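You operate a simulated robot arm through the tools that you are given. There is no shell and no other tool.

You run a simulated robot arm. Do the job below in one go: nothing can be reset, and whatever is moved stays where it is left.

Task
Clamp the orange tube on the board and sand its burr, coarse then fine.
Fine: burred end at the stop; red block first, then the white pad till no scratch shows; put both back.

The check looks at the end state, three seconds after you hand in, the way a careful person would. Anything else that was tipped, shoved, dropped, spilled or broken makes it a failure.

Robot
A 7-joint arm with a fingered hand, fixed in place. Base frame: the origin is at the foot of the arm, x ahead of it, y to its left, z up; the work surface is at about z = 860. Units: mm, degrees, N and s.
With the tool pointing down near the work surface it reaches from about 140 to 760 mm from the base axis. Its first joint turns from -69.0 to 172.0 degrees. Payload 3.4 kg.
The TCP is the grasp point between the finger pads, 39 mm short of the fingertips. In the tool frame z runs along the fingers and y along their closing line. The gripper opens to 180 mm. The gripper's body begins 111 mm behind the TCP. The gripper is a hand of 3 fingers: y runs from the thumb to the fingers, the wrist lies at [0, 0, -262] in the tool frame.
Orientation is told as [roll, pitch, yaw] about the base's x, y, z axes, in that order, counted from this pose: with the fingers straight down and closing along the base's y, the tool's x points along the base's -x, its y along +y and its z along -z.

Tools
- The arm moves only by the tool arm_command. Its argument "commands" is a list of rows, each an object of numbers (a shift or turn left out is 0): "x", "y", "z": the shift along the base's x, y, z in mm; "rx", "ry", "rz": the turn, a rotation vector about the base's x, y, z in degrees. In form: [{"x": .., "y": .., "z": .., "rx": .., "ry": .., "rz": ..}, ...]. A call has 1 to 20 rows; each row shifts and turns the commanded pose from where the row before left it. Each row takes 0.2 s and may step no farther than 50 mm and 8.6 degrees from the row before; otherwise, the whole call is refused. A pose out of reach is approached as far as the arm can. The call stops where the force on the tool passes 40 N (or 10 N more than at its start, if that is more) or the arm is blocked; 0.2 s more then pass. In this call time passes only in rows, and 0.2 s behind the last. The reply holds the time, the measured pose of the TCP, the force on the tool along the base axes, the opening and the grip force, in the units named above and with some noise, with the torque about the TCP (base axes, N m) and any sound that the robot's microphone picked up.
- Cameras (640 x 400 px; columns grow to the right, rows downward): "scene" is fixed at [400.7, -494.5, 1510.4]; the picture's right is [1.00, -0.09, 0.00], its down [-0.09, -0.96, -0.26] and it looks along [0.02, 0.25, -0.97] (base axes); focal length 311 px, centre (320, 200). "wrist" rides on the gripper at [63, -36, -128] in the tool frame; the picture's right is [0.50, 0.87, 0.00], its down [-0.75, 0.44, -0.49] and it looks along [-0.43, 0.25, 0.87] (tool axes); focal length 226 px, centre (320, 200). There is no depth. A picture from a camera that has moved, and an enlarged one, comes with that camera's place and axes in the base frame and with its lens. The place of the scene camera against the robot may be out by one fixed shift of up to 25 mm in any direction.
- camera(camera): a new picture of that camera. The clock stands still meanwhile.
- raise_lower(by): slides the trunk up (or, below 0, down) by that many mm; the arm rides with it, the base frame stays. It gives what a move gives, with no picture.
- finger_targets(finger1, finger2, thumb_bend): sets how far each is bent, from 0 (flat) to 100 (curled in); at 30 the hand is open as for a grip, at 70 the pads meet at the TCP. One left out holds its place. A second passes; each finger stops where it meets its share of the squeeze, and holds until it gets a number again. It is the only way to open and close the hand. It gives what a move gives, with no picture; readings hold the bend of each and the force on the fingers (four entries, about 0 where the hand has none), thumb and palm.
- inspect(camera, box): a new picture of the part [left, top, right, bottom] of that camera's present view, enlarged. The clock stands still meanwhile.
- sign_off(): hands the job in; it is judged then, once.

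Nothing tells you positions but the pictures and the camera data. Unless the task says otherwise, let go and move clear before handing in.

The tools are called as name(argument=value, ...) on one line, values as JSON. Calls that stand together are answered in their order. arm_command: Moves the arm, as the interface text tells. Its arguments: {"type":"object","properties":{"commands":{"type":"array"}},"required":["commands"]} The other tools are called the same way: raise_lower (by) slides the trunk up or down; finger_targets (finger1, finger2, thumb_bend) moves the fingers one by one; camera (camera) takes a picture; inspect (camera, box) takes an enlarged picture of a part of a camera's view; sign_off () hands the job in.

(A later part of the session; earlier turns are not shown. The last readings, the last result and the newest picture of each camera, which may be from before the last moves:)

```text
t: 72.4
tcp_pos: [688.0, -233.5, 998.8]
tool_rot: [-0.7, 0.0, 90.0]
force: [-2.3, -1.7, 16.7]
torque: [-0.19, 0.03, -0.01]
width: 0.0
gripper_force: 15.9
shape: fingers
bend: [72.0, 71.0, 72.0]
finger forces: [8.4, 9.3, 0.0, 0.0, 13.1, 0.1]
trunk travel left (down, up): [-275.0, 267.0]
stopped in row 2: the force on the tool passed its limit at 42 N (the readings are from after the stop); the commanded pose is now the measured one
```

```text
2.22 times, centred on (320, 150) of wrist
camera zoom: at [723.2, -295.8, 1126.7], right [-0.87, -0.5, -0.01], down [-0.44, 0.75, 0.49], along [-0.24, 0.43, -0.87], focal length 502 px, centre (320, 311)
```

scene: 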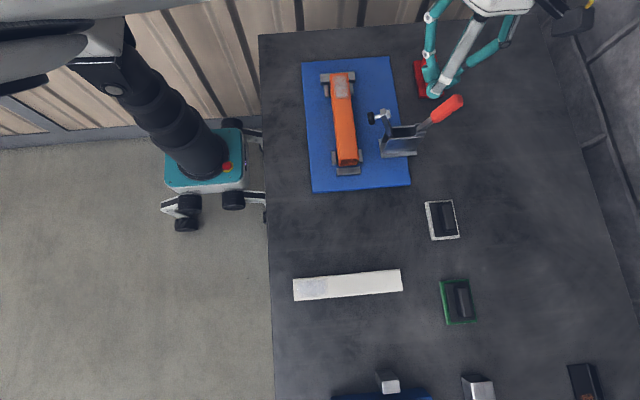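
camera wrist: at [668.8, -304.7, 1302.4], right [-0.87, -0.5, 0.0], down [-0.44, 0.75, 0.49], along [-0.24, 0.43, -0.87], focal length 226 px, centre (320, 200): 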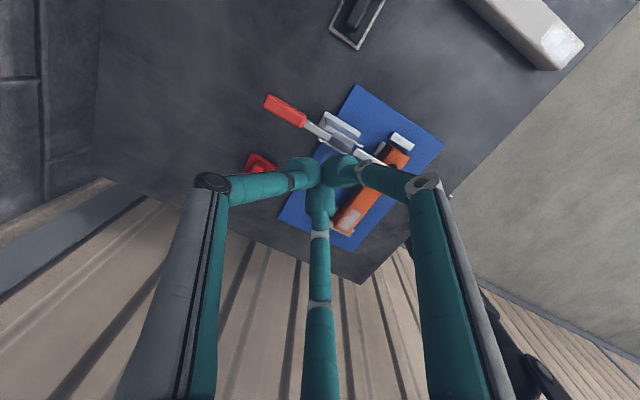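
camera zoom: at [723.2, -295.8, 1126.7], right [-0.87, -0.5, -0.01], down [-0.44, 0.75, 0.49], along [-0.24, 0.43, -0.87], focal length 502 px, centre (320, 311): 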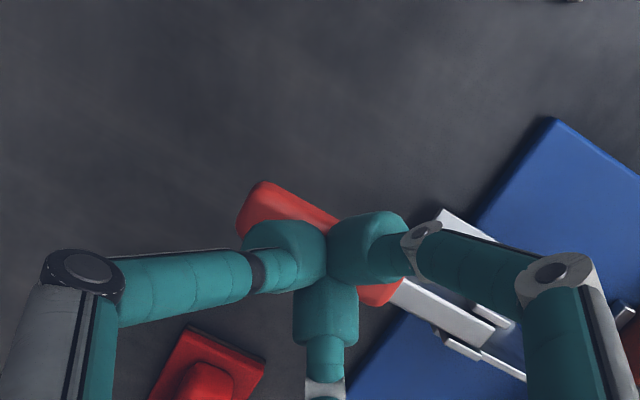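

The handle took 40 N without moving, so it's at its closed end. I'll lift off and look at the foot on the tube.

arm_command(commands=[{"z": 10}, {"z": 30}, {"z": 40}, {"z": 40}, {"x": -20, "y": 40, "z": 20}, {"x": -20, "y": 45}, {"x": -20, "y": 45}])

inspect(camera="scene", box=[310, 50, 480, 200])

camera(camera="wrist")

```text
t: 74.0
tcp_pos: [638.5, -179.1, 1137.3]
tool_rot: [-0.6, -0.2, 89.8]
force: [-0.6, -0.2, -0.4]
torque: [0.01, -0.03, 0.0]
width: 0.0
gripper_force: 0.0
shape: fingers
bend: [71.0, 71.0, 71.0]
finger forces: [0.1, 0.0, 0.2, 0.0, 0.1, 0.1]
out of reach, approached as far as the arm can: row 4, 5, 6, 7
trunk travel left (down, up): [-275.0, 267.0]
```

```text
2.67 times, centred on (395, 125) of scene
camera zoom: at [400.7, -494.5, 1510.4], right [1.0, -0.09, 0.0], down [-0.09, -0.96, -0.26], along [0.02, 0.25, -0.97], focal length 829 px, centre (120, 400)
```

zoom: 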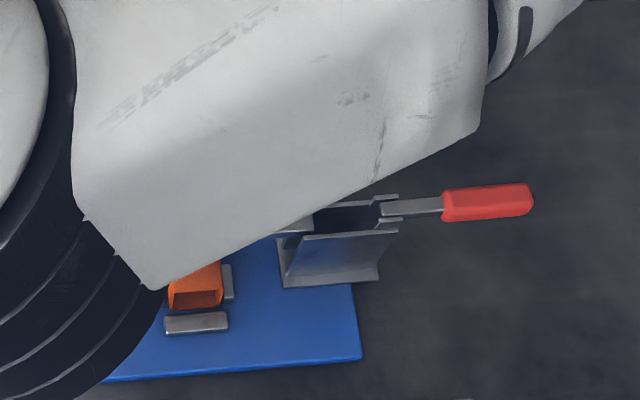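

```text
taken
camera wrist: at [672.9, -242.1, 1265.5], right [-0.87, -0.5, -0.01], down [-0.44, 0.75, 0.49], along [-0.24, 0.43, -0.87], focal length 226 px, centre (320, 200)
```

wrist: 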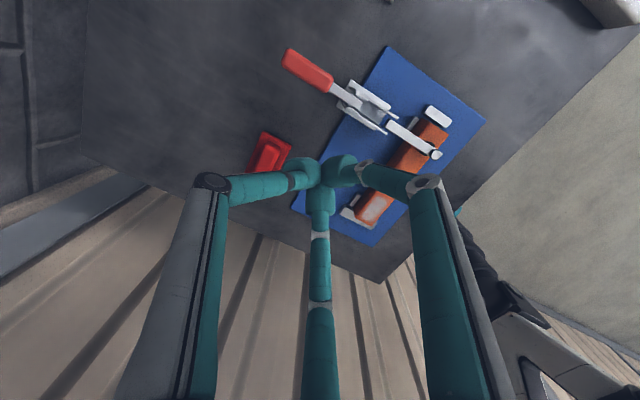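

inspect(camera="wrist", box=[330, 70, 470, 230])

```text
2.50 times, centred on (400, 150) of wrist
camera zoom: at [672.9, -242.1, 1265.5], right [-0.87, -0.5, -0.01], down [-0.44, 0.75, 0.49], along [-0.24, 0.43, -0.87], focal length 565 px, centre (120, 325)
```

zoom: 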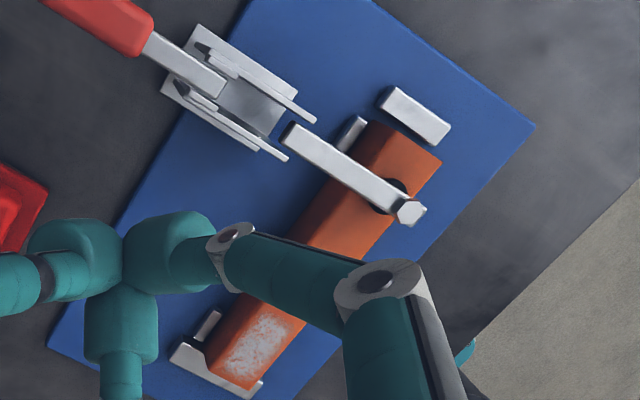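

Handle is unchanged from before the press and the foot sits on the tube top, so the clamp is closed. Next is the red block; I'll retreat to a roomy pose and test yaw -90 for gripping its ridge.

arm_command(commands=[{"x": -25, "y": -20}, {"x": -30, "y": -20}, {"x": -30, "y": -20}, {"x": -30, "y": -20}])

arm_command(commands=[{"rz": -8.5}, {"rz": -8.5}, {"rz": -8.5}, {"rz": -8.5}, {"rz": -8.5}, {"rz": -8.5}, {"rz": -8.5}, {"rz": -8.5}, {"rz": -8.5}, {"rz": -8.5}, {"rz": -5}])

arm_command(commands=[{"rz": -8.5}, {"rz": -8.5}, {"rz": -8.5}, {"rz": -8.5}, {"rz": -8.5}, {"rz": -8.5}, {"rz": -8.5}, {"rz": -8.5}, {"rz": -8.5}, {"rz": -8.5}, {"rz": -5}])

camera(camera="scene")

```text
t: 75.0
tcp_pos: [524.5, -259.6, 1139.3]
tool_rot: [-0.5, -0.2, 89.9]
force: [0.0, 0.4, 1.3]
torque: [0.04, -0.02, 0.0]
width: 0.1
gripper_force: 0.1
shape: fingers
bend: [71.0, 71.0, 71.0]
finger forces: [0.0, 0.0, 0.1, 0.0, 0.0, 0.1]
trunk travel left (down, up): [-275.0, 267.0]
```

```text
t: 77.4
tcp_pos: [524.1, -259.5, 1138.2]
tool_rot: [-0.5, 0.0, -0.2]
force: [0.3, 0.9, -0.6]
torque: [0.03, 0.0, -0.02]
width: 0.1
gripper_force: 0.1
shape: fingers
bend: [71.0, 71.0, 71.0]
finger forces: [0.1, 0.1, 0.1, 0.1, 0.0, 0.1]
trunk travel left (down, up): [-275.0, 267.0]
```

```text
t: 79.8
tcp_pos: [530.6, -404.7, 1137.9]
tool_rot: [-0.6, 0.9, -89.3]
force: [0.2, 0.6, 0.1]
torque: [-0.01, -0.02, 0.02]
width: 0.0
gripper_force: 0.0
shape: fingers
bend: [71.0, 71.0, 71.0]
finger forces: [0.1, 0.0, 0.0, 0.0, 0.1, 0.0]
out of reach, approached as far as the arm can: row 8, 9, 10, 11
trunk travel left (down, up): [-275.0, 267.0]
```

```text
taken
```

scene: 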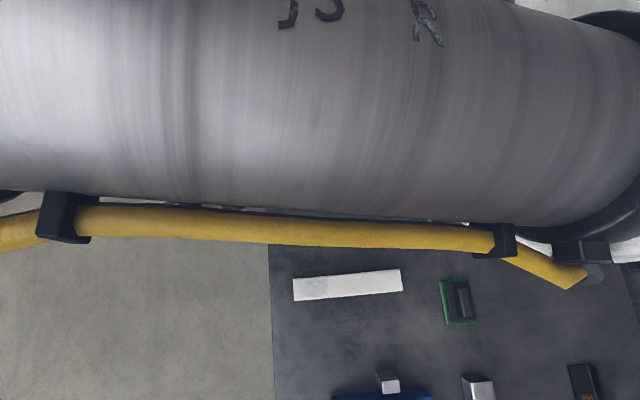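

Yaw -90 isn't reachable near the board, but at yaw 0 the two fingers can pinch a ridge from ±x with the thumb on its -y end, so I'll use that. Rotating back to yaw 0 and moving toward the red block.

arm_command(commands=[{"rz": 8.5}, {"rz": 8.5}, {"rz": 8.5}, {"rz": 8.5}, {"rz": 8.5}, {"rz": 8.5}, {"rz": 8.5}, {"rz": 8.5}, {"rz": 8.5}, {"rz": 8.5}, {"rz": 4.3}])

finger_targets(finger1=48, finger2=48, thumb_bend=45)

arm_command(commands=[{"x": 5, "y": 40}, {"x": 15, "y": 40}, {"x": 15, "y": 40}, {"x": 15, "y": 40}, {"x": 15, "y": 40}])

camera(camera="wrist")

camera(camera="scene")

```text
t: 82.2
tcp_pos: [531.6, -402.8, 1138.8]
tool_rot: [-0.5, 0.0, -0.6]
force: [0.3, -0.1, 0.1]
torque: [-0.04, -0.01, 0.02]
width: 0.0
gripper_force: 0.0
shape: fingers
bend: [71.0, 71.0, 71.0]
finger forces: [0.0, 0.0, 0.0, 0.0, 0.0, 0.1]
trunk travel left (down, up): [-275.0, 267.0]
```

```text
t: 83.2
tcp_pos: [530.7, -402.1, 1138.2]
tool_rot: [-0.5, 0.0, -0.7]
force: [0.5, 0.1, -0.1]
torque: [-0.02, 0.01, -0.03]
width: 86.3
gripper_force: 0.0
shape: fingers
bend: [48.0, 48.0, 45.0]
finger forces: [0.0, 0.0, 0.0, 0.1, 0.0, 0.0]
trunk travel left (down, up): [-275.0, 267.0]
```

```text
t: 84.4
tcp_pos: [599.5, -203.1, 1136.5]
tool_rot: [-0.5, 0.1, -0.8]
force: [0.8, -1.0, 0.2]
torque: [-0.02, 0.03, 0.0]
width: 86.3
gripper_force: 0.0
shape: fingers
bend: [48.0, 48.0, 45.0]
finger forces: [0.1, 0.1, 0.0, 0.0, 0.0, 0.0]
trunk travel left (down, up): [-275.0, 267.0]
```

```text
taken
camera wrist: at [537.7, -236.9, 1265.0], right [-0.49, 0.87, -0.01], down [0.76, 0.43, 0.49], along [0.43, 0.23, -0.87], focal length 226 px, centre (320, 200)
```

wrist: 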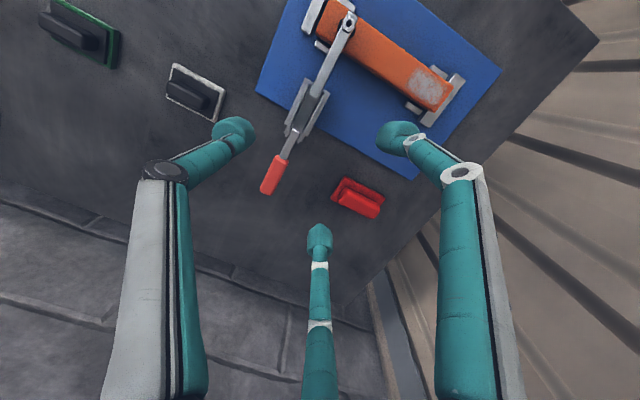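

```text
taken
```

scene: 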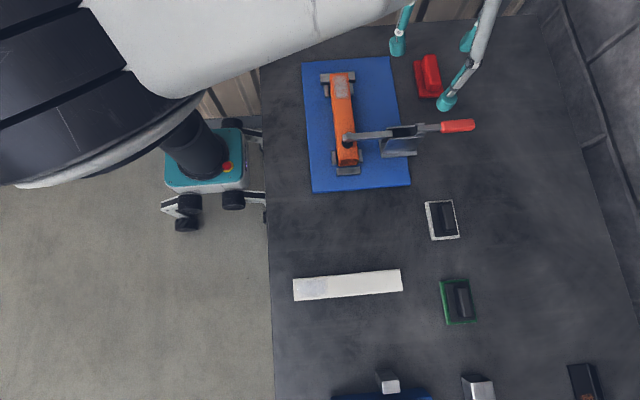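

inspect(camera="wrist", box=[320, 160, 400, 230])

inspect(camera="scene", box=[400, 40, 460, 110])

inspect(camera="wrist", box=[150, 50, 250, 130])

inspect(camera="scene", box=[415, 190, 475, 250])

```text
5.71 times, centred on (360, 195) of wrist
camera zoom: at [537.7, -236.9, 1265.0], right [-0.49, 0.87, -0.01], down [0.76, 0.43, 0.49], along [0.43, 0.23, -0.87], focal length 1292 px, centre (91, 229)
```

zoom: 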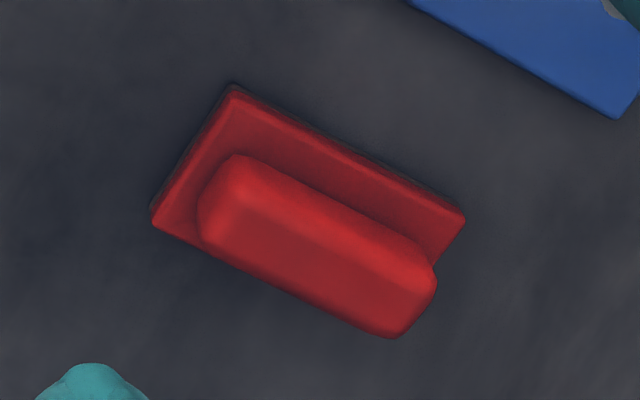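

```text
5.71 times, centred on (430, 75) of scene
camera zoom: at [400.7, -494.5, 1510.4], right [1.0, -0.09, 0.0], down [-0.09, -0.96, -0.26], along [0.02, 0.25, -0.97], focal length 1776 px, centre (-309, 914)
```

zoom: 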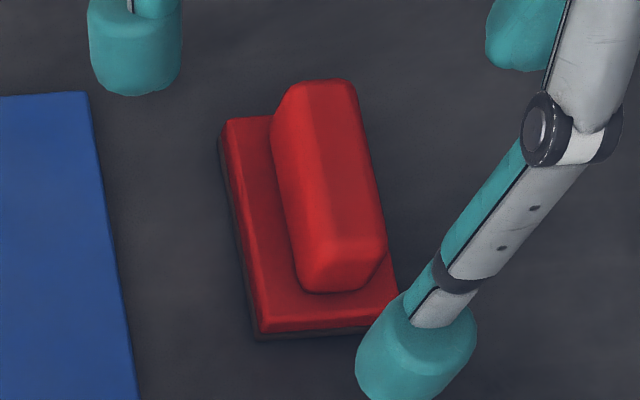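

```text
5.00 times, centred on (200, 90) of wrist
camera zoom: at [537.7, -236.9, 1265.0], right [-0.49, 0.87, -0.01], down [0.76, 0.43, 0.49], along [0.43, 0.23, -0.87], focal length 1130 px, centre (920, 750)
```

zoom: 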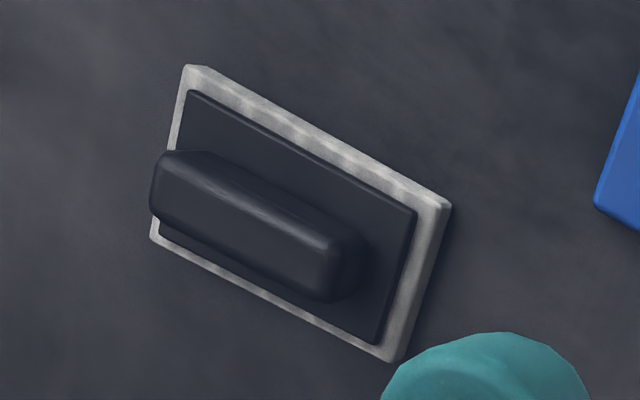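

```text
6.67 times, centred on (445, 220) of scene
camera zoom: at [400.7, -494.5, 1510.4], right [1.0, -0.09, 0.0], down [-0.09, -0.96, -0.26], along [0.02, 0.25, -0.97], focal length 2072 px, centre (-513, 67)
```

zoom: 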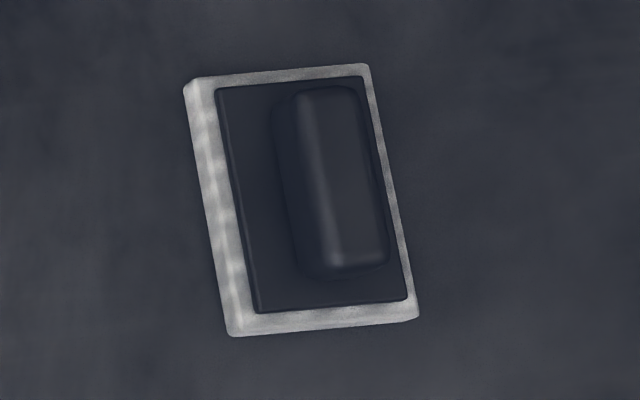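

The red block's base spans about x 660–712, y -119 to -26, with a ridge along y centred near (685, -75) topping out near z 905. I'll move above it and lower the trunk for better reach.

arm_command(commands=[{"x": 20, "y": 28, "rx": 0.5, "rz": 0.8}, {"x": 20, "y": 28}, {"x": 20, "y": 28}, {"x": 20, "y": 29}])

raise_lower(by=-130)

camera(camera="wrist")

camera(camera="scene")

```text
t: 85.4
tcp_pos: [623.8, -166.0, 1137.0]
tool_rot: [0.0, 0.0, 0.0]
force: [-0.3, 0.6, 0.4]
torque: [-0.01, -0.02, 0.01]
width: 86.8
gripper_force: 0.2
shape: fingers
bend: [48.0, 48.0, 45.0]
finger forces: [0.0, 0.0, 0.0, 0.0, 0.0, 0.1]
out of reach, approached as far as the arm can: row 2, 3, 4
trunk travel left (down, up): [-275.0, 267.0]
```

```text
t: 87.0
tcp_pos: [620.9, -166.1, 1011.9]
tool_rot: [0.1, -0.2, 0.1]
force: [0.7, 0.8, 0.2]
torque: [-0.04, 0.0, 0.0]
width: 86.7
gripper_force: 0.0
shape: fingers
bend: [48.0, 48.0, 45.0]
finger forces: [0.0, 0.0, 0.0, 0.1, 0.1, 0.1]
trunk travel left (down, up): [-145.0, 397.0]
```

```text
taken
camera wrist: at [558.6, -201.7, 1138.4], right [-0.5, 0.87, 0.0], down [0.75, 0.44, 0.49], along [0.43, 0.25, -0.87], focal length 226 px, centre (320, 200)
```

wrist: 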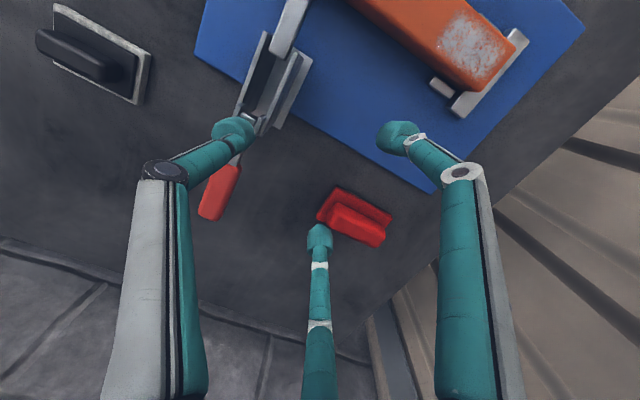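

```text
taken
```

scene: 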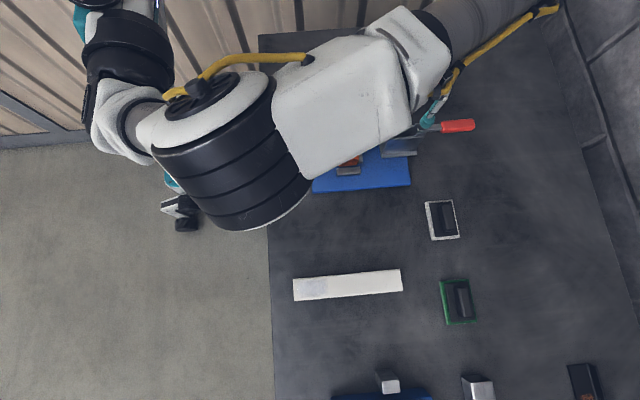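

arm_command(commands=[{"z": 15, "y": 5}, {"x": 10, "y": 20}, {"x": 15, "y": 25}, {"x": 15, "y": 15}, {"x": 15, "y": 10}, {"x": 8, "y": 1}])

camera(camera="wrist")

camera(camera="scene")

```text
t: 88.4
tcp_pos: [638.2, -131.8, 1023.4]
tool_rot: [0.0, 0.0, 0.0]
force: [0.1, 0.4, -0.3]
torque: [0.0, 0.02, -0.01]
width: 86.8
gripper_force: 0.0
shape: fingers
bend: [48.0, 48.0, 45.0]
finger forces: [0.0, 0.0, 0.0, 0.1, 0.0, 0.0]
out of reach, approached as far as the arm can: row 3, 4, 5, 6
trunk travel left (down, up): [-145.0, 397.0]
```

```text
taken
camera wrist: at [575.1, -168.4, 1152.3], right [-0.5, 0.87, 0.0], down [0.75, 0.44, 0.49], along [0.43, 0.25, -0.87], focal length 226 px, centre (320, 200)
```

wrist: 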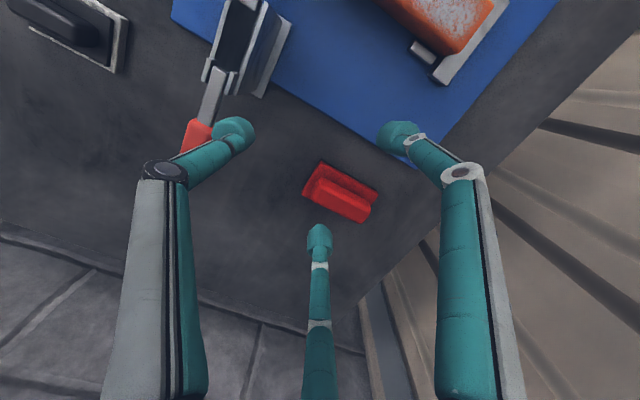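

```text
taken
```

scene: 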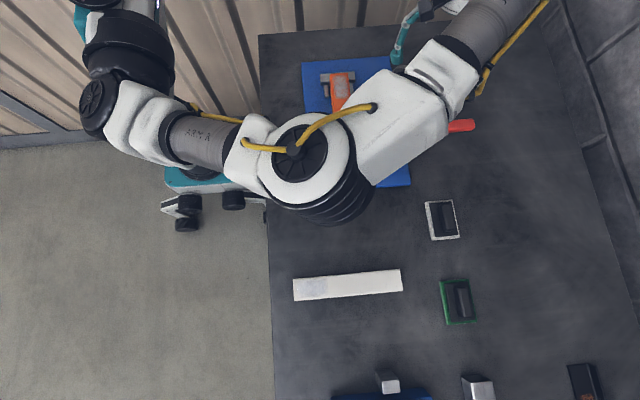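

The arm's elbow sits on the -y side, so it's likely J1's limit that blocks moves toward +y at this trunk height. I'll raise the trunk again and test reach from there.

raise_lower(by=200)

arm_command(commands=[{"x": 8, "y": 8, "z": -30}, {"x": 8, "y": 8, "z": -30}, {"x": 8, "y": 8, "z": -30}, {"x": 8, "y": 8, "z": -30}, {"x": 8, "y": 8, "z": -30}, {"x": 7, "y": 2, "z": -30}])

camera(camera="scene")

```text
t: 90.6
tcp_pos: [556.0, -134.1, 1352.8]
tool_rot: [-0.1, -13.4, 0.0]
force: [0.7, 0.6, 0.7]
torque: [0.03, -0.01, -0.03]
width: 86.8
gripper_force: 0.0
shape: fingers
bend: [48.0, 48.0, 45.0]
finger forces: [0.1, 0.0, 0.0, 0.1, 0.0, 0.2]
trunk travel left (down, up): [-345.0, 197.0]
```

```text
t: 92.0
tcp_pos: [604.4, -96.6, 1173.8]
tool_rot: [0.1, -13.6, 0.0]
force: [0.1, 0.3, 0.0]
torque: [0.03, 0.0, 0.02]
width: 86.8
gripper_force: 0.1
shape: fingers
bend: [48.0, 48.0, 45.0]
finger forces: [0.0, 0.0, 0.0, 0.1, 0.1, 0.1]
out of reach, approached as far as the arm can: row 5
trunk travel left (down, up): [-345.0, 197.0]
```

```text
taken
```

scene: 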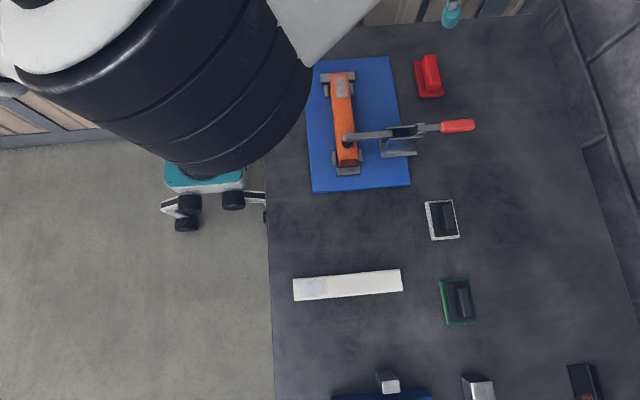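

arm_command(commands=[{"ry": 6.8}, {"ry": 6.8}])

arm_command(commands=[{"x": 10, "z": -30}, {"x": 10, "z": -30}, {"x": 10, "z": -30}, {"x": 10, "z": -30}, {"x": 10, "z": -25}])

camera(camera="scene")

```text
t: 92.6
tcp_pos: [583.2, -126.7, 1171.8]
tool_rot: [0.2, 0.2, 0.0]
force: [0.0, -0.4, -0.8]
torque: [0.02, 0.05, 0.0]
width: 86.5
gripper_force: 0.1
shape: fingers
bend: [48.0, 48.0, 45.0]
finger forces: [0.0, 0.1, 0.0, 0.1, 0.1, 0.0]
out of reach, approached as far as the arm can: row 1
trunk travel left (down, up): [-345.0, 197.0]
```

```text
t: 93.8
tcp_pos: [608.8, -142.6, 1030.1]
tool_rot: [0.2, 0.0, 0.0]
force: [-0.5, -0.3, -0.9]
torque: [-0.03, -0.01, 0.0]
width: 86.7
gripper_force: 0.0
shape: fingers
bend: [48.0, 48.0, 45.0]
finger forces: [0.0, 0.0, 0.0, 0.0, 0.0, 0.1]
out of reach, approached as far as the arm can: row 2, 3, 4, 5
trunk travel left (down, up): [-345.0, 197.0]
```

```text
taken
```

scene: 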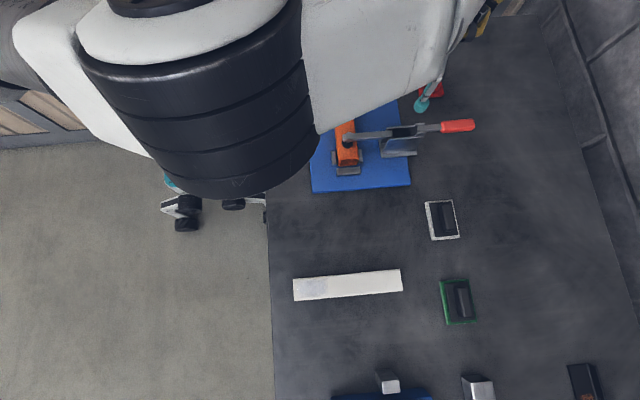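

arm_command(commands=[{"rz": 8.2, "z": 5}, {"rz": 8.2}, {"rz": 8.2}, {"rz": 8.2}, {"rz": 8.2}, {"rz": 8.2}, {"rz": 8.2}, {"rz": 8.2}, {"rz": 8.2}, {"rz": 8.2}, {"rz": 8}])

arm_command(commands=[{"x": 10, "y": 10}, {"x": 10, "y": 10}, {"x": 10, "y": 10}, {"x": 10, "y": 10}, {"x": 10, "y": 10}, {"x": 10, "y": 10}, {"x": 10, "y": 5}])

camera(camera="scene")

```text
t: 96.2
tcp_pos: [607.5, -144.5, 1035.5]
tool_rot: [0.1, -0.1, 90.2]
force: [-0.3, -0.9, 0.6]
torque: [0.01, 0.01, 0.03]
width: 86.6
gripper_force: 0.1
shape: fingers
bend: [48.0, 48.0, 45.0]
finger forces: [0.0, 0.1, 0.0, 0.1, 0.1, 0.1]
trunk travel left (down, up): [-345.0, 197.0]
```

```text
t: 97.8
tcp_pos: [609.1, -144.7, 1036.0]
tool_rot: [-0.2, -0.1, 90.1]
force: [0.9, -0.4, 0.4]
torque: [0.05, -0.02, -0.01]
width: 86.6
gripper_force: 0.0
shape: fingers
bend: [48.0, 48.0, 45.0]
finger forces: [0.1, 0.0, 0.1, 0.0, 0.0, 0.0]
out of reach, approached as far as the arm can: row 1, 2, 3, 4, 5, 6, 7
trunk travel left (down, up): [-345.0, 197.0]
```

```text
taken
```

scene: 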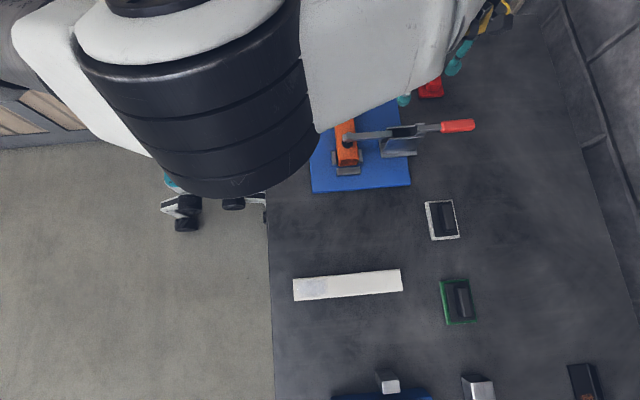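

arm_command(commands=[{"x": -20, "y": -10, "z": 20}, {"x": -30, "y": -20, "z": 20}, {"x": -30, "y": -20, "z": 20}, {"x": -30, "y": -20, "z": 20}, {"x": -30, "y": -20, "z": 20}, {"x": -30, "y": -20, "z": 0}])

camera(camera="scene")

```text
t: 99.2
tcp_pos: [437.9, -255.9, 1135.7]
tool_rot: [0.0, -0.2, 90.1]
force: [-0.3, 0.2, 0.0]
torque: [-0.03, 0.02, 0.02]
width: 86.7
gripper_force: 0.0
shape: fingers
bend: [48.0, 48.0, 45.0]
finger forces: [0.0, 0.0, 0.0, 0.0, 0.1, 0.1]
trunk travel left (down, up): [-345.0, 197.0]
```

```text
taken
```

scene: 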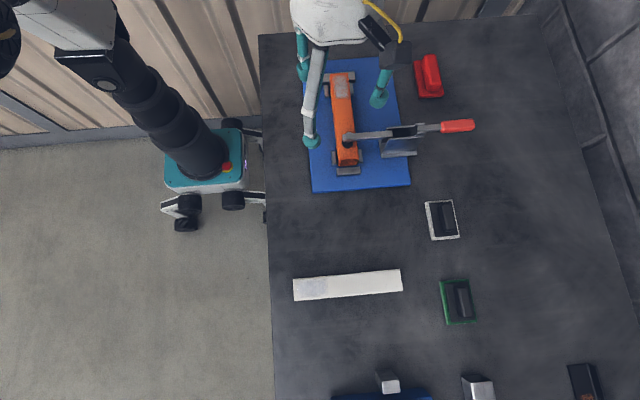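

arm_command(commands=[{"y": 30}, {"y": 30}, {"y": 30}, {"y": 30}, {"y": 30}])

arm_command(commands=[{"x": 40}, {"x": 40}, {"x": 40}, {"x": 40}, {"x": 40}, {"x": 40}])

camera(camera="scene")

```text
t: 100.4
tcp_pos: [440.5, -104.1, 1135.4]
tool_rot: [0.1, -0.1, 90.0]
force: [0.4, 0.5, 0.3]
torque: [0.0, -0.03, 0.01]
width: 86.9
gripper_force: 0.0
shape: fingers
bend: [48.0, 48.0, 45.0]
finger forces: [0.0, 0.0, 0.1, 0.0, 0.0, 0.1]
trunk travel left (down, up): [-345.0, 197.0]
```

```text
t: 101.8
tcp_pos: [623.0, -156.4, 1125.8]
tool_rot: [0.0, -0.3, 90.0]
force: [0.4, 0.4, -0.5]
torque: [0.0, 0.02, -0.03]
width: 86.9
gripper_force: 0.2
shape: fingers
bend: [48.0, 48.0, 45.0]
finger forces: [0.0, 0.1, 0.0, 0.0, 0.1, 0.0]
out of reach, approached as far as the arm can: row 4, 5, 6
trunk travel left (down, up): [-345.0, 197.0]
```

```text
taken
```

scene: 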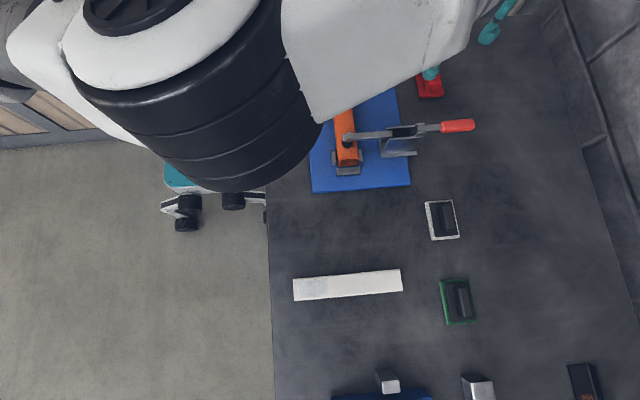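

arm_command(commands=[{"x": -20}, {"x": 2, "y": 15}, {"x": 2, "y": 15}, {"x": 2, "y": 15}])

arm_command(commands=[{"z": -30}, {"z": -30}, {"z": -30}])

camera(camera="wrist")

```text
t: 102.8
tcp_pos: [594.9, -128.8, 1127.1]
tool_rot: [-0.1, -0.3, 89.9]
force: [-0.1, -0.5, -0.1]
torque: [0.0, 0.01, 0.01]
width: 86.7
gripper_force: 0.0
shape: fingers
bend: [48.0, 48.0, 45.0]
finger forces: [0.0, 0.1, 0.0, 0.1, 0.1, 0.0]
out of reach, approached as far as the arm can: row 3, 4
trunk travel left (down, up): [-345.0, 197.0]
```

```text
t: 103.6
tcp_pos: [595.2, -129.7, 1035.4]
tool_rot: [-0.1, -0.3, 90.0]
force: [-0.3, -0.1, -0.2]
torque: [0.0, -0.03, -0.01]
width: 86.8
gripper_force: 0.1
shape: fingers
bend: [48.0, 48.0, 45.0]
finger forces: [0.0, 0.0, 0.1, 0.0, 0.1, 0.0]
trunk travel left (down, up): [-345.0, 197.0]
```

```text
taken
camera wrist: at [631.3, -193.2, 1163.4], right [-0.87, -0.5, 0.0], down [-0.44, 0.75, 0.49], along [-0.25, 0.43, -0.87], focal length 226 px, centre (320, 200)
```

wrist: 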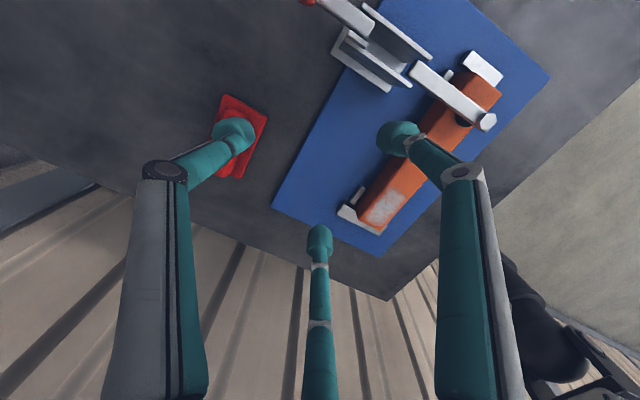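

arm_command(commands=[{"y": 4}])

arm_command(commands=[{"y": 4}, {"y": 4}, {"y": 4}])

camera(camera="scene")

```text
t: 104.0
tcp_pos: [593.1, -127.8, 1037.2]
tool_rot: [0.0, -0.2, 90.0]
force: [0.8, -0.5, -0.6]
torque: [-0.04, -0.02, -0.03]
width: 86.4
gripper_force: 0.1
shape: fingers
bend: [48.0, 48.0, 45.0]
finger forces: [0.0, 0.0, 0.0, 0.0, 0.0, 0.0]
out of reach, approached as far as the arm can: row 1
trunk travel left (down, up): [-345.0, 197.0]
```

```text
t: 104.8
tcp_pos: [585.9, -121.5, 1038.3]
tool_rot: [0.0, -0.1, 89.9]
force: [-0.4, -0.3, -0.1]
torque: [0.02, -0.01, 0.03]
width: 87.0
gripper_force: 0.1
shape: fingers
bend: [48.0, 48.0, 45.0]
finger forces: [0.1, 0.0, 0.0, 0.1, 0.0, 0.0]
out of reach, approached as far as the arm can: row 2
trunk travel left (down, up): [-345.0, 197.0]
```

```text
taken
```

scene: 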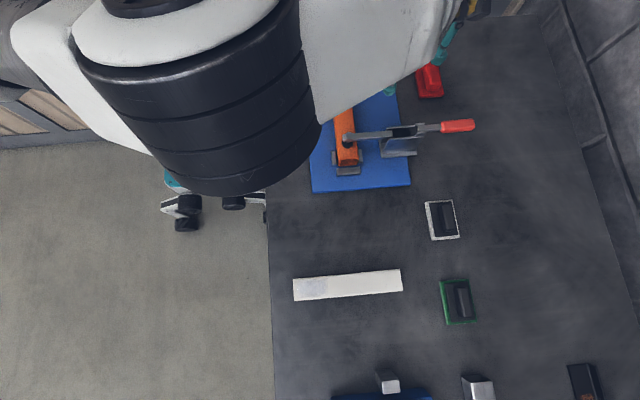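

arm_command(commands=[{"x": -20, "y": -20, "z": 30}, {"x": -30, "y": -20, "z": 30}, {"x": -20, "y": -20, "z": 40}, {"z": 40}, {"z": 40}])

raise_lower(by=-150)

arm_command(commands=[{"z": 40}, {"z": 40}, {"z": 40}, {"z": 40}])

raise_lower(by=-150)

camera(camera="scene")

```text
t: 106.0
tcp_pos: [516.3, -177.1, 1219.9]
tool_rot: [0.0, -0.1, 90.0]
force: [0.6, -0.2, 0.6]
torque: [0.03, -0.02, -0.01]
width: 86.7
gripper_force: 0.1
shape: fingers
bend: [48.0, 48.0, 45.0]
finger forces: [0.0, 0.1, 0.1, 0.0, 0.0, 0.1]
trunk travel left (down, up): [-345.0, 197.0]
```

```text
t: 107.7
tcp_pos: [518.2, -180.1, 1068.6]
tool_rot: [0.0, -0.1, 90.0]
force: [0.2, 0.6, -0.1]
torque: [-0.01, -0.02, 0.01]
width: 86.6
gripper_force: 0.1
shape: fingers
bend: [48.0, 48.0, 45.0]
finger forces: [0.0, 0.0, 0.1, 0.1, 0.1, 0.0]
trunk travel left (down, up): [-195.0, 347.0]
```

```text
t: 108.7
tcp_pos: [518.3, -181.9, 1225.3]
tool_rot: [0.0, 0.0, 90.2]
force: [1.0, -0.1, 0.6]
torque: [-0.06, -0.03, -0.01]
width: 86.3
gripper_force: 0.0
shape: fingers
bend: [48.0, 48.0, 45.0]
finger forces: [0.0, 0.0, 0.0, 0.1, 0.1, 0.0]
trunk travel left (down, up): [-195.0, 347.0]
```

```text
t: 110.5
tcp_pos: [515.4, -179.5, 1078.9]
tool_rot: [-0.2, -0.2, 90.0]
force: [0.1, 1.0, 0.5]
torque: [-0.02, -0.02, -0.01]
width: 86.9
gripper_force: 0.1
shape: fingers
bend: [48.0, 48.0, 45.0]
finger forces: [0.0, 0.0, 0.0, 0.0, 0.1, 0.0]
trunk travel left (down, up): [-45.0, 497.0]
```

```text
taken
```

scene: 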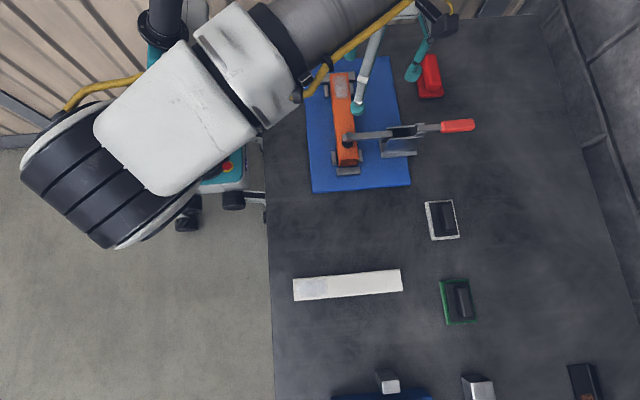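

arm_command(commands=[{"x": 25, "y": 15}, {"x": 25, "y": 15}, {"x": 25, "y": 15}, {"x": 25, "y": 15}, {"x": 25, "y": 15}, {"x": 25, "y": 10}, {"x": 18, "y": 5}])

camera(camera="scene")

```text
t: 112.1
tcp_pos: [638.7, -152.1, 1045.7]
tool_rot: [0.0, -0.2, 89.9]
force: [-0.2, 0.1, -0.2]
torque: [0.01, 0.02, 0.01]
width: 86.8
gripper_force: 0.1
shape: fingers
bend: [48.0, 48.0, 45.0]
finger forces: [0.1, 0.0, 0.1, 0.0, 0.0, 0.1]
out of reach, approached as far as the arm can: row 3, 4, 5, 6, 7
trunk travel left (down, up): [-45.0, 497.0]
```

```text
taken
```

scene: 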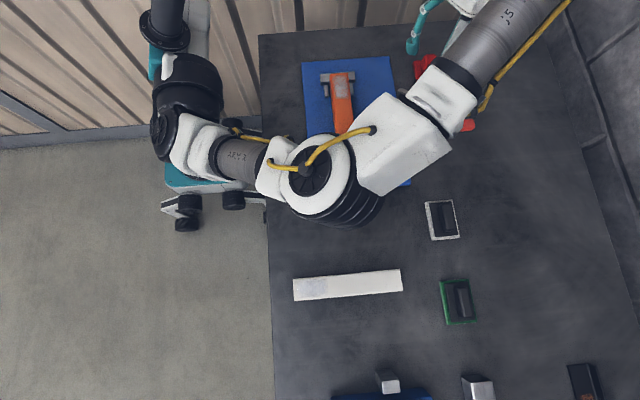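

arm_command(commands=[{"rx": 5.5, "ry": -5}, {"rx": 5.5, "ry": -5}])

arm_command(commands=[{"x": 15, "y": 15}, {"x": 15, "y": 15}])

camera(camera="scene")

```text
t: 112.7
tcp_pos: [637.4, -155.0, 1046.3]
tool_rot: [-10.2, -11.2, 91.0]
force: [-0.4, -0.8, 0.2]
torque: [0.0, 0.02, 0.02]
width: 86.9
gripper_force: 0.1
shape: fingers
bend: [48.0, 48.0, 45.0]
finger forces: [0.1, 0.1, 0.0, 0.1, 0.0, 0.1]
trunk travel left (down, up): [-45.0, 497.0]
```

```text
t: 113.3
tcp_pos: [668.8, -121.8, 1046.4]
tool_rot: [-10.1, -11.1, 91.0]
force: [-0.9, -0.5, 0.1]
torque: [-0.04, -0.02, 0.02]
width: 86.6
gripper_force: 0.0
shape: fingers
bend: [48.0, 48.0, 45.0]
finger forces: [0.0, 0.0, 0.0, 0.1, 0.1, 0.0]
trunk travel left (down, up): [-45.0, 497.0]
```

```text
taken
```

scene: 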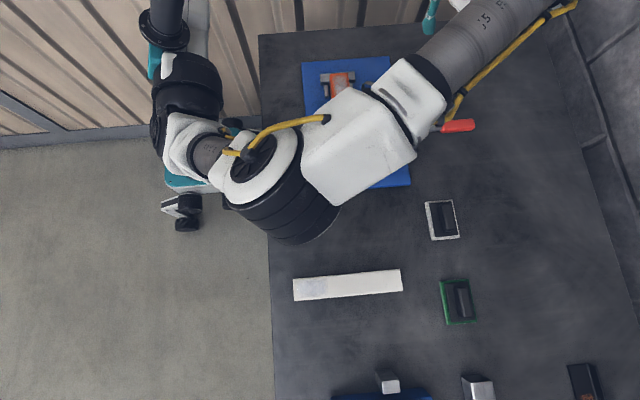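

Tilting the tool let it go out, so the block is the wrist-bend limit when the elbow sits below the wrist. A higher trunk and lower hand should fix that, so I'll undo the tilt, retreat, and raise the trunk in steps while keeping the hand low.

arm_command(commands=[{"x": -30, "y": -15, "z": 10}, {"x": -35, "y": -15, "z": 10}, {"x": -35, "y": -10, "rx": -5.5, "ry": 5}, {"x": -35, "y": -10, "rx": -5.5, "ry": 5}, {"x": -15, "y": -10}])

raise_lower(by=120)

arm_command(commands=[{"z": -30}, {"z": -40}, {"z": -40}])

raise_lower(by=120)

arm_command(commands=[{"z": -30}, {"z": -40}, {"z": -40}])

raise_lower(by=120)

```text
t: 114.5
tcp_pos: [517.3, -188.5, 1068.6]
tool_rot: [0.1, -0.2, 90.0]
force: [0.4, -0.3, 0.4]
torque: [0.0, -0.02, 0.01]
width: 86.6
gripper_force: 0.0
shape: fingers
bend: [48.0, 48.0, 45.0]
finger forces: [0.0, 0.0, 0.0, 0.1, 0.0, 0.1]
trunk travel left (down, up): [-45.0, 497.0]
```

```text
t: 116.0
tcp_pos: [518.5, -184.4, 1185.0]
tool_rot: [0.3, -0.1, 90.0]
force: [0.8, -0.6, -0.5]
torque: [0.06, 0.03, 0.04]
width: 86.9
gripper_force: 0.3
shape: fingers
bend: [48.0, 48.0, 45.0]
finger forces: [0.0, 0.0, 0.0, 0.0, 0.0, 0.0]
trunk travel left (down, up): [-165.0, 377.0]
```

```text
t: 116.8
tcp_pos: [516.7, -184.1, 1076.3]
tool_rot: [0.1, -0.1, 90.1]
force: [1.2, -0.6, -0.1]
torque: [-0.01, 0.02, 0.02]
width: 86.9
gripper_force: 0.1
shape: fingers
bend: [48.0, 48.0, 45.0]
finger forces: [0.0, 0.0, 0.0, 0.0, 0.0, 0.0]
trunk travel left (down, up): [-165.0, 377.0]
```

```text
t: 118.3
tcp_pos: [518.3, -183.5, 1195.4]
tool_rot: [0.1, -0.1, 90.0]
force: [0.3, 0.5, 0.1]
torque: [0.04, 0.0, 0.0]
width: 86.4
gripper_force: 0.1
shape: fingers
bend: [48.0, 48.0, 45.0]
finger forces: [0.1, 0.1, 0.0, 0.0, 0.1, 0.0]
trunk travel left (down, up): [-285.0, 257.0]
```

```text
t: 119.1
tcp_pos: [517.0, -184.5, 1085.1]
tool_rot: [0.1, -0.1, 90.1]
force: [0.4, 0.3, 0.2]
torque: [0.01, 0.04, 0.01]
width: 86.7
gripper_force: 0.1
shape: fingers
bend: [48.0, 48.0, 45.0]
finger forces: [0.0, 0.0, 0.1, 0.0, 0.0, 0.1]
trunk travel left (down, up): [-285.0, 257.0]
```

```text
t: 120.6
tcp_pos: [517.0, -184.3, 1206.4]
tool_rot: [0.0, -0.1, 90.1]
force: [-0.3, 0.1, -0.1]
torque: [0.0, 0.01, -0.02]
width: 86.6
gripper_force: 0.1
shape: fingers
bend: [48.0, 48.0, 45.0]
finger forces: [0.1, 0.1, 0.0, 0.0, 0.0, 0.1]
trunk travel left (down, up): [-405.0, 137.0]
```

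arm_command(commands=[{"rz": -8.5}, {"rz": -8.5}, {"rz": -8.5}, {"rz": -8.5}, {"rz": -8.5}, {"rz": -8.5}, {"rz": -8.5}, {"rz": -8.5}, {"rz": -8.5}, {"rz": -8.5}, {"rz": -5}])

arm_command(commands=[{"y": 25, "z": -35}, {"y": 25, "z": -35}, {"y": 25, "z": -35}, {"y": 15, "z": -35}, {"z": -40}, {"z": -40}])

arm_command(commands=[{"x": 30}, {"x": 30}, {"x": 30}, {"x": 30}, {"x": 30}])

camera(camera="scene")

camera(camera="wrist")

```text
t: 123.0
tcp_pos: [517.7, -183.5, 1205.9]
tool_rot: [0.0, 0.0, 0.0]
force: [0.6, -0.8, 0.3]
torque: [0.01, -0.01, -0.01]
width: 86.7
gripper_force: 0.0
shape: fingers
bend: [48.0, 48.0, 45.0]
finger forces: [0.0, 0.0, 0.0, 0.1, 0.0, 0.0]
trunk travel left (down, up): [-405.0, 137.0]
```

```text
t: 124.4
tcp_pos: [506.6, -112.7, 995.3]
tool_rot: [0.2, -0.1, -0.1]
force: [0.6, -0.2, -0.1]
torque: [-0.02, 0.0, 0.0]
width: 86.7
gripper_force: 0.1
shape: fingers
bend: [48.0, 48.0, 45.0]
finger forces: [0.0, 0.0, 0.1, 0.0, 0.0, 0.0]
out of reach, approached as far as the arm can: row 5, 6
trunk travel left (down, up): [-405.0, 137.0]
```

```text
t: 125.6
tcp_pos: [599.9, -174.3, 1027.2]
tool_rot: [0.2, -0.1, 0.0]
force: [0.0, 0.4, -0.7]
torque: [-0.01, 0.02, 0.01]
width: 86.8
gripper_force: 0.1
shape: fingers
bend: [48.0, 48.0, 45.0]
finger forces: [0.0, 0.1, 0.1, 0.1, 0.1, 0.1]
out of reach, approached as far as the arm can: row 1, 2, 3, 4, 5
trunk travel left (down, up): [-405.0, 137.0]
```

```text
taken
```

scene: 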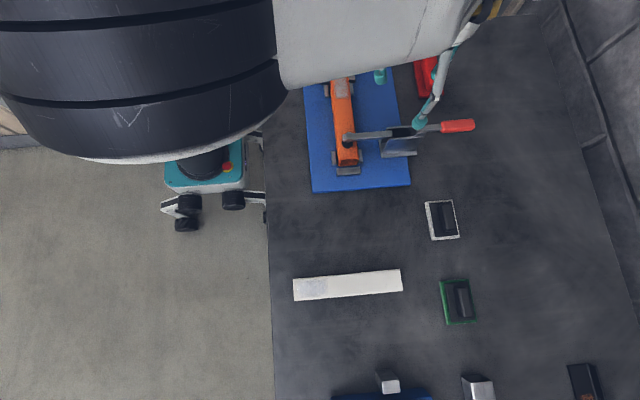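

```text
taken
camera wrist: at [537.5, -211.2, 1154.8], right [-0.5, 0.87, 0.0], down [0.75, 0.43, 0.49], along [0.43, 0.25, -0.87], focal length 226 px, centre (320, 200)
```

wrist: 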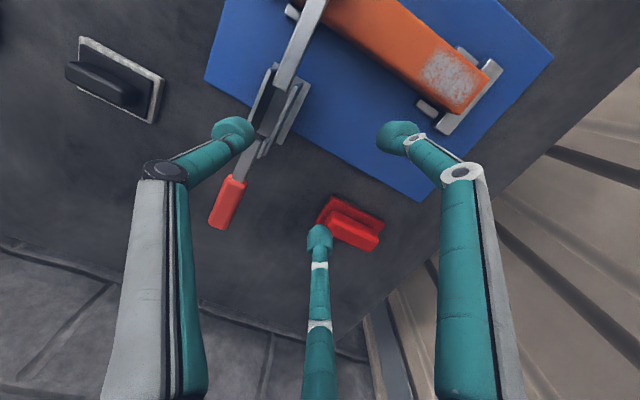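

The blocked region is centred on a pinned elbow, so I'll unwind: go back toward az -55° where reach was good, set the trunk to its original height, extend to r≈690, then sweep round the base axis with the hand yawing along so mainly joint 1 moves.

arm_command(commands=[{"z": 40}, {"x": -25, "y": -30, "z": 20, "rz": -4}, {"x": -26, "y": -32, "z": 20, "rz": -5}, {"x": -26, "y": -32, "z": 10, "rz": -5}, {"x": -26, "y": -32, "rz": -5}, {"x": -26, "y": -32, "rz": -5}, {"x": -26, "y": -32, "rz": -5}, {"x": -26, "y": -32, "rz": -5}, {"x": -26, "y": -32, "rz": -5}, {"x": -26, "y": -32, "rz": -5}, {"x": -23, "y": -31, "rz": -5}])

raise_lower(by=-80)

camera(camera="scene")

```text
t: 128.0
tcp_pos: [342.3, -492.2, 1119.8]
tool_rot: [0.0, 0.1, -48.9]
force: [0.9, -0.5, -0.3]
torque: [0.03, 0.0, 0.0]
width: 86.6
gripper_force: 0.1
shape: fingers
bend: [48.0, 48.0, 45.0]
finger forces: [0.0, 0.0, 0.1, 0.0, 0.1, 0.1]
trunk travel left (down, up): [-405.0, 137.0]
```

```text
t: 129.1
tcp_pos: [342.6, -491.7, 1040.8]
tool_rot: [0.0, 0.0, -49.1]
force: [-0.5, 0.1, 0.4]
torque: [-0.02, -0.01, -0.01]
width: 86.6
gripper_force: 0.0
shape: fingers
bend: [48.0, 48.0, 45.0]
finger forces: [0.0, 0.0, 0.1, 0.0, 0.1, 0.1]
trunk travel left (down, up): [-325.0, 217.0]
```

```text
taken
```

scene: 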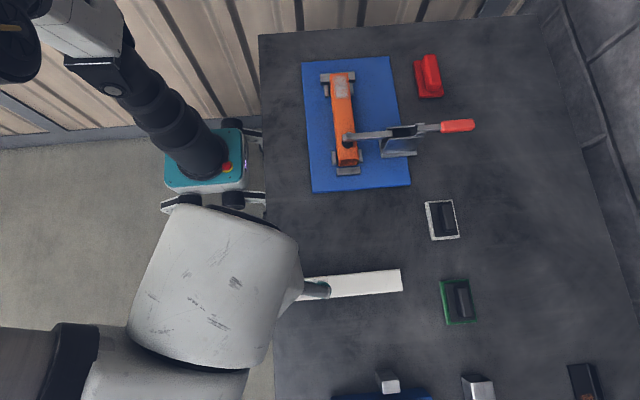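

arm_command(commands=[{"x": 14, "y": -19}, {"x": 14, "y": -19}, {"x": 14, "y": -19}, {"x": 12, "y": -17}])

arm_command(commands=[{"x": 41.3, "y": 26.0, "rz": 4}, {"x": 39.3, "y": 28.8, "rz": 4}, {"x": 37.2, "y": 31.5, "rz": 4}, {"x": 34.9, "y": 34.0, "rz": 4}, {"x": 32.5, "y": 36.3, "rz": 4}, {"x": 29.8, "y": 38.5, "rz": 4}, {"x": 27.0, "y": 40.5, "rz": 4}])

camera(camera="scene")

```text
t: 130.1
tcp_pos: [396.6, -566.7, 1038.4]
tool_rot: [0.0, 0.0, -48.9]
force: [-0.5, -0.3, -0.2]
torque: [0.04, 0.05, 0.01]
width: 86.6
gripper_force: 0.1
shape: fingers
bend: [48.0, 48.0, 45.0]
finger forces: [0.0, 0.0, 0.0, 0.1, 0.0, 0.0]
trunk travel left (down, up): [-325.0, 217.0]
```

```text
t: 131.7
tcp_pos: [639.6, -328.0, 1039.6]
tool_rot: [-0.1, 0.1, -21.0]
force: [-0.7, -0.9, -0.6]
torque: [-0.01, 0.04, -0.02]
width: 86.6
gripper_force: 0.1
shape: fingers
bend: [48.0, 48.0, 45.0]
finger forces: [0.0, 0.0, 0.0, 0.1, 0.1, 0.0]
trunk travel left (down, up): [-325.0, 217.0]
```

```text
taken
```

scene: 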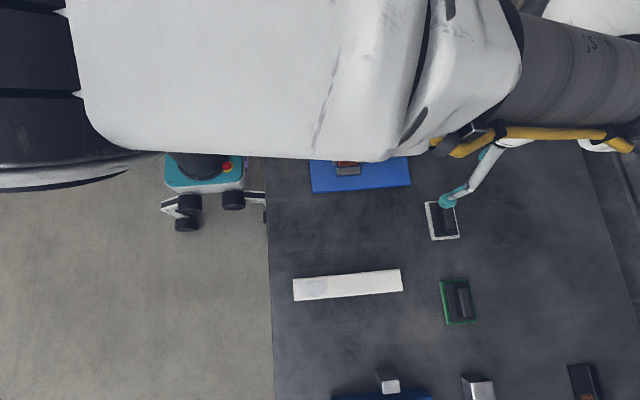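

arm_command(commands=[{"x": 13.7, "y": 39.9, "rz": 3.3}, {"x": 10.8, "y": 39.8, "rz": 3.3}, {"x": 8.4, "y": 40.1, "rz": 3.3}, {"x": 6.0, "y": 40.3, "rz": 3.3}])

camera(camera="scene")

```text
t: 132.7
tcp_pos: [651.5, -185.4, 1043.8]
tool_rot: [0.1, -0.2, -7.9]
force: [-0.4, 0.0, 1.2]
torque: [0.0, -0.02, -0.01]
width: 86.8
gripper_force: 0.1
shape: fingers
bend: [48.0, 48.0, 45.0]
finger forces: [0.0, 0.0, 0.1, 0.0, 0.0, 0.1]
out of reach, approached as far as the arm can: row 3, 4
trunk travel left (down, up): [-325.0, 217.0]
```

```text
taken
```

scene: 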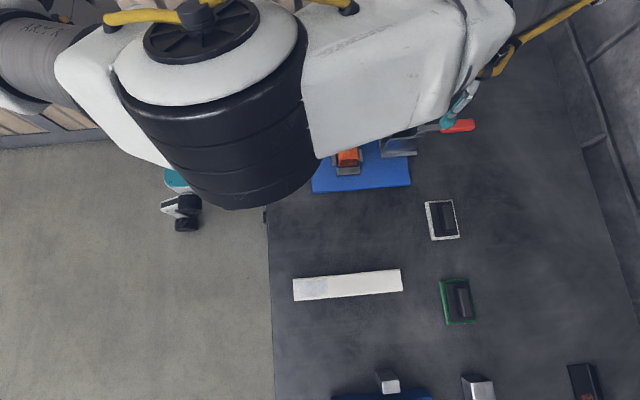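

Joint 1 is at its limit, so a vertical hand can't reach the red block. A 14–16° outward tilt will, and I'll keep that tilt from pick to put-back so the block stays flat. First I'll lower the trunk, which widens the reach.

arm_command(commands=[{"x": -25, "y": -30, "z": 30}, {"x": -30, "y": -35, "z": 35}, {"x": -30, "y": -35, "z": 35}, {"x": -25, "y": -35, "z": 35}, {"y": -35, "z": 30}])

raise_lower(by=-125)

arm_command(commands=[{"z": 40}, {"z": 40}, {"z": 40}])

raise_lower(by=-125)

camera(camera="scene")

```text
refused: row 2 steps farther than a row can; nothing moved
```

```text
t: 134.3
tcp_pos: [651.6, -186.2, 918.5]
tool_rot: [0.1, 0.0, -7.8]
force: [1.3, -0.2, 7.9]
torque: [0.35, 0.39, -0.06]
width: 86.5
gripper_force: 4.5
shape: fingers
bend: [50.0, 48.0, 45.0]
finger forces: [8.9, 0.0, 0.1, 0.1, 0.0, 0.0]
trunk travel left (down, up): [-200.0, 342.0]
```

```text
t: 135.1
tcp_pos: [649.9, -186.6, 1040.3]
tool_rot: [0.0, 0.0, -7.7]
force: [-0.1, -0.5, 1.4]
torque: [0.0, -0.02, -0.02]
width: 86.8
gripper_force: 0.1
shape: fingers
bend: [48.0, 48.0, 45.0]
finger forces: [0.0, 0.1, 0.0, 0.0, 0.1, 0.1]
trunk travel left (down, up): [-200.0, 342.0]
```

```text
t: 136.6
tcp_pos: [651.1, -185.4, 917.3]
tool_rot: [0.2, -0.4, -7.8]
force: [2.0, 0.0, 32.4]
torque: [1.07, 1.23, -0.03]
width: 84.9
gripper_force: 15.8
shape: fingers
bend: [55.0, 48.0, 45.0]
finger forces: [32.1, 0.0, 0.0, 0.1, 0.0, 0.0]
trunk travel left (down, up): [-75.0, 467.0]
```

```text
taken
```

scene: 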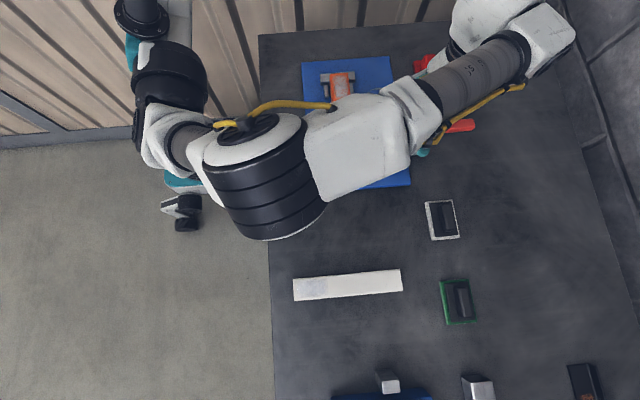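

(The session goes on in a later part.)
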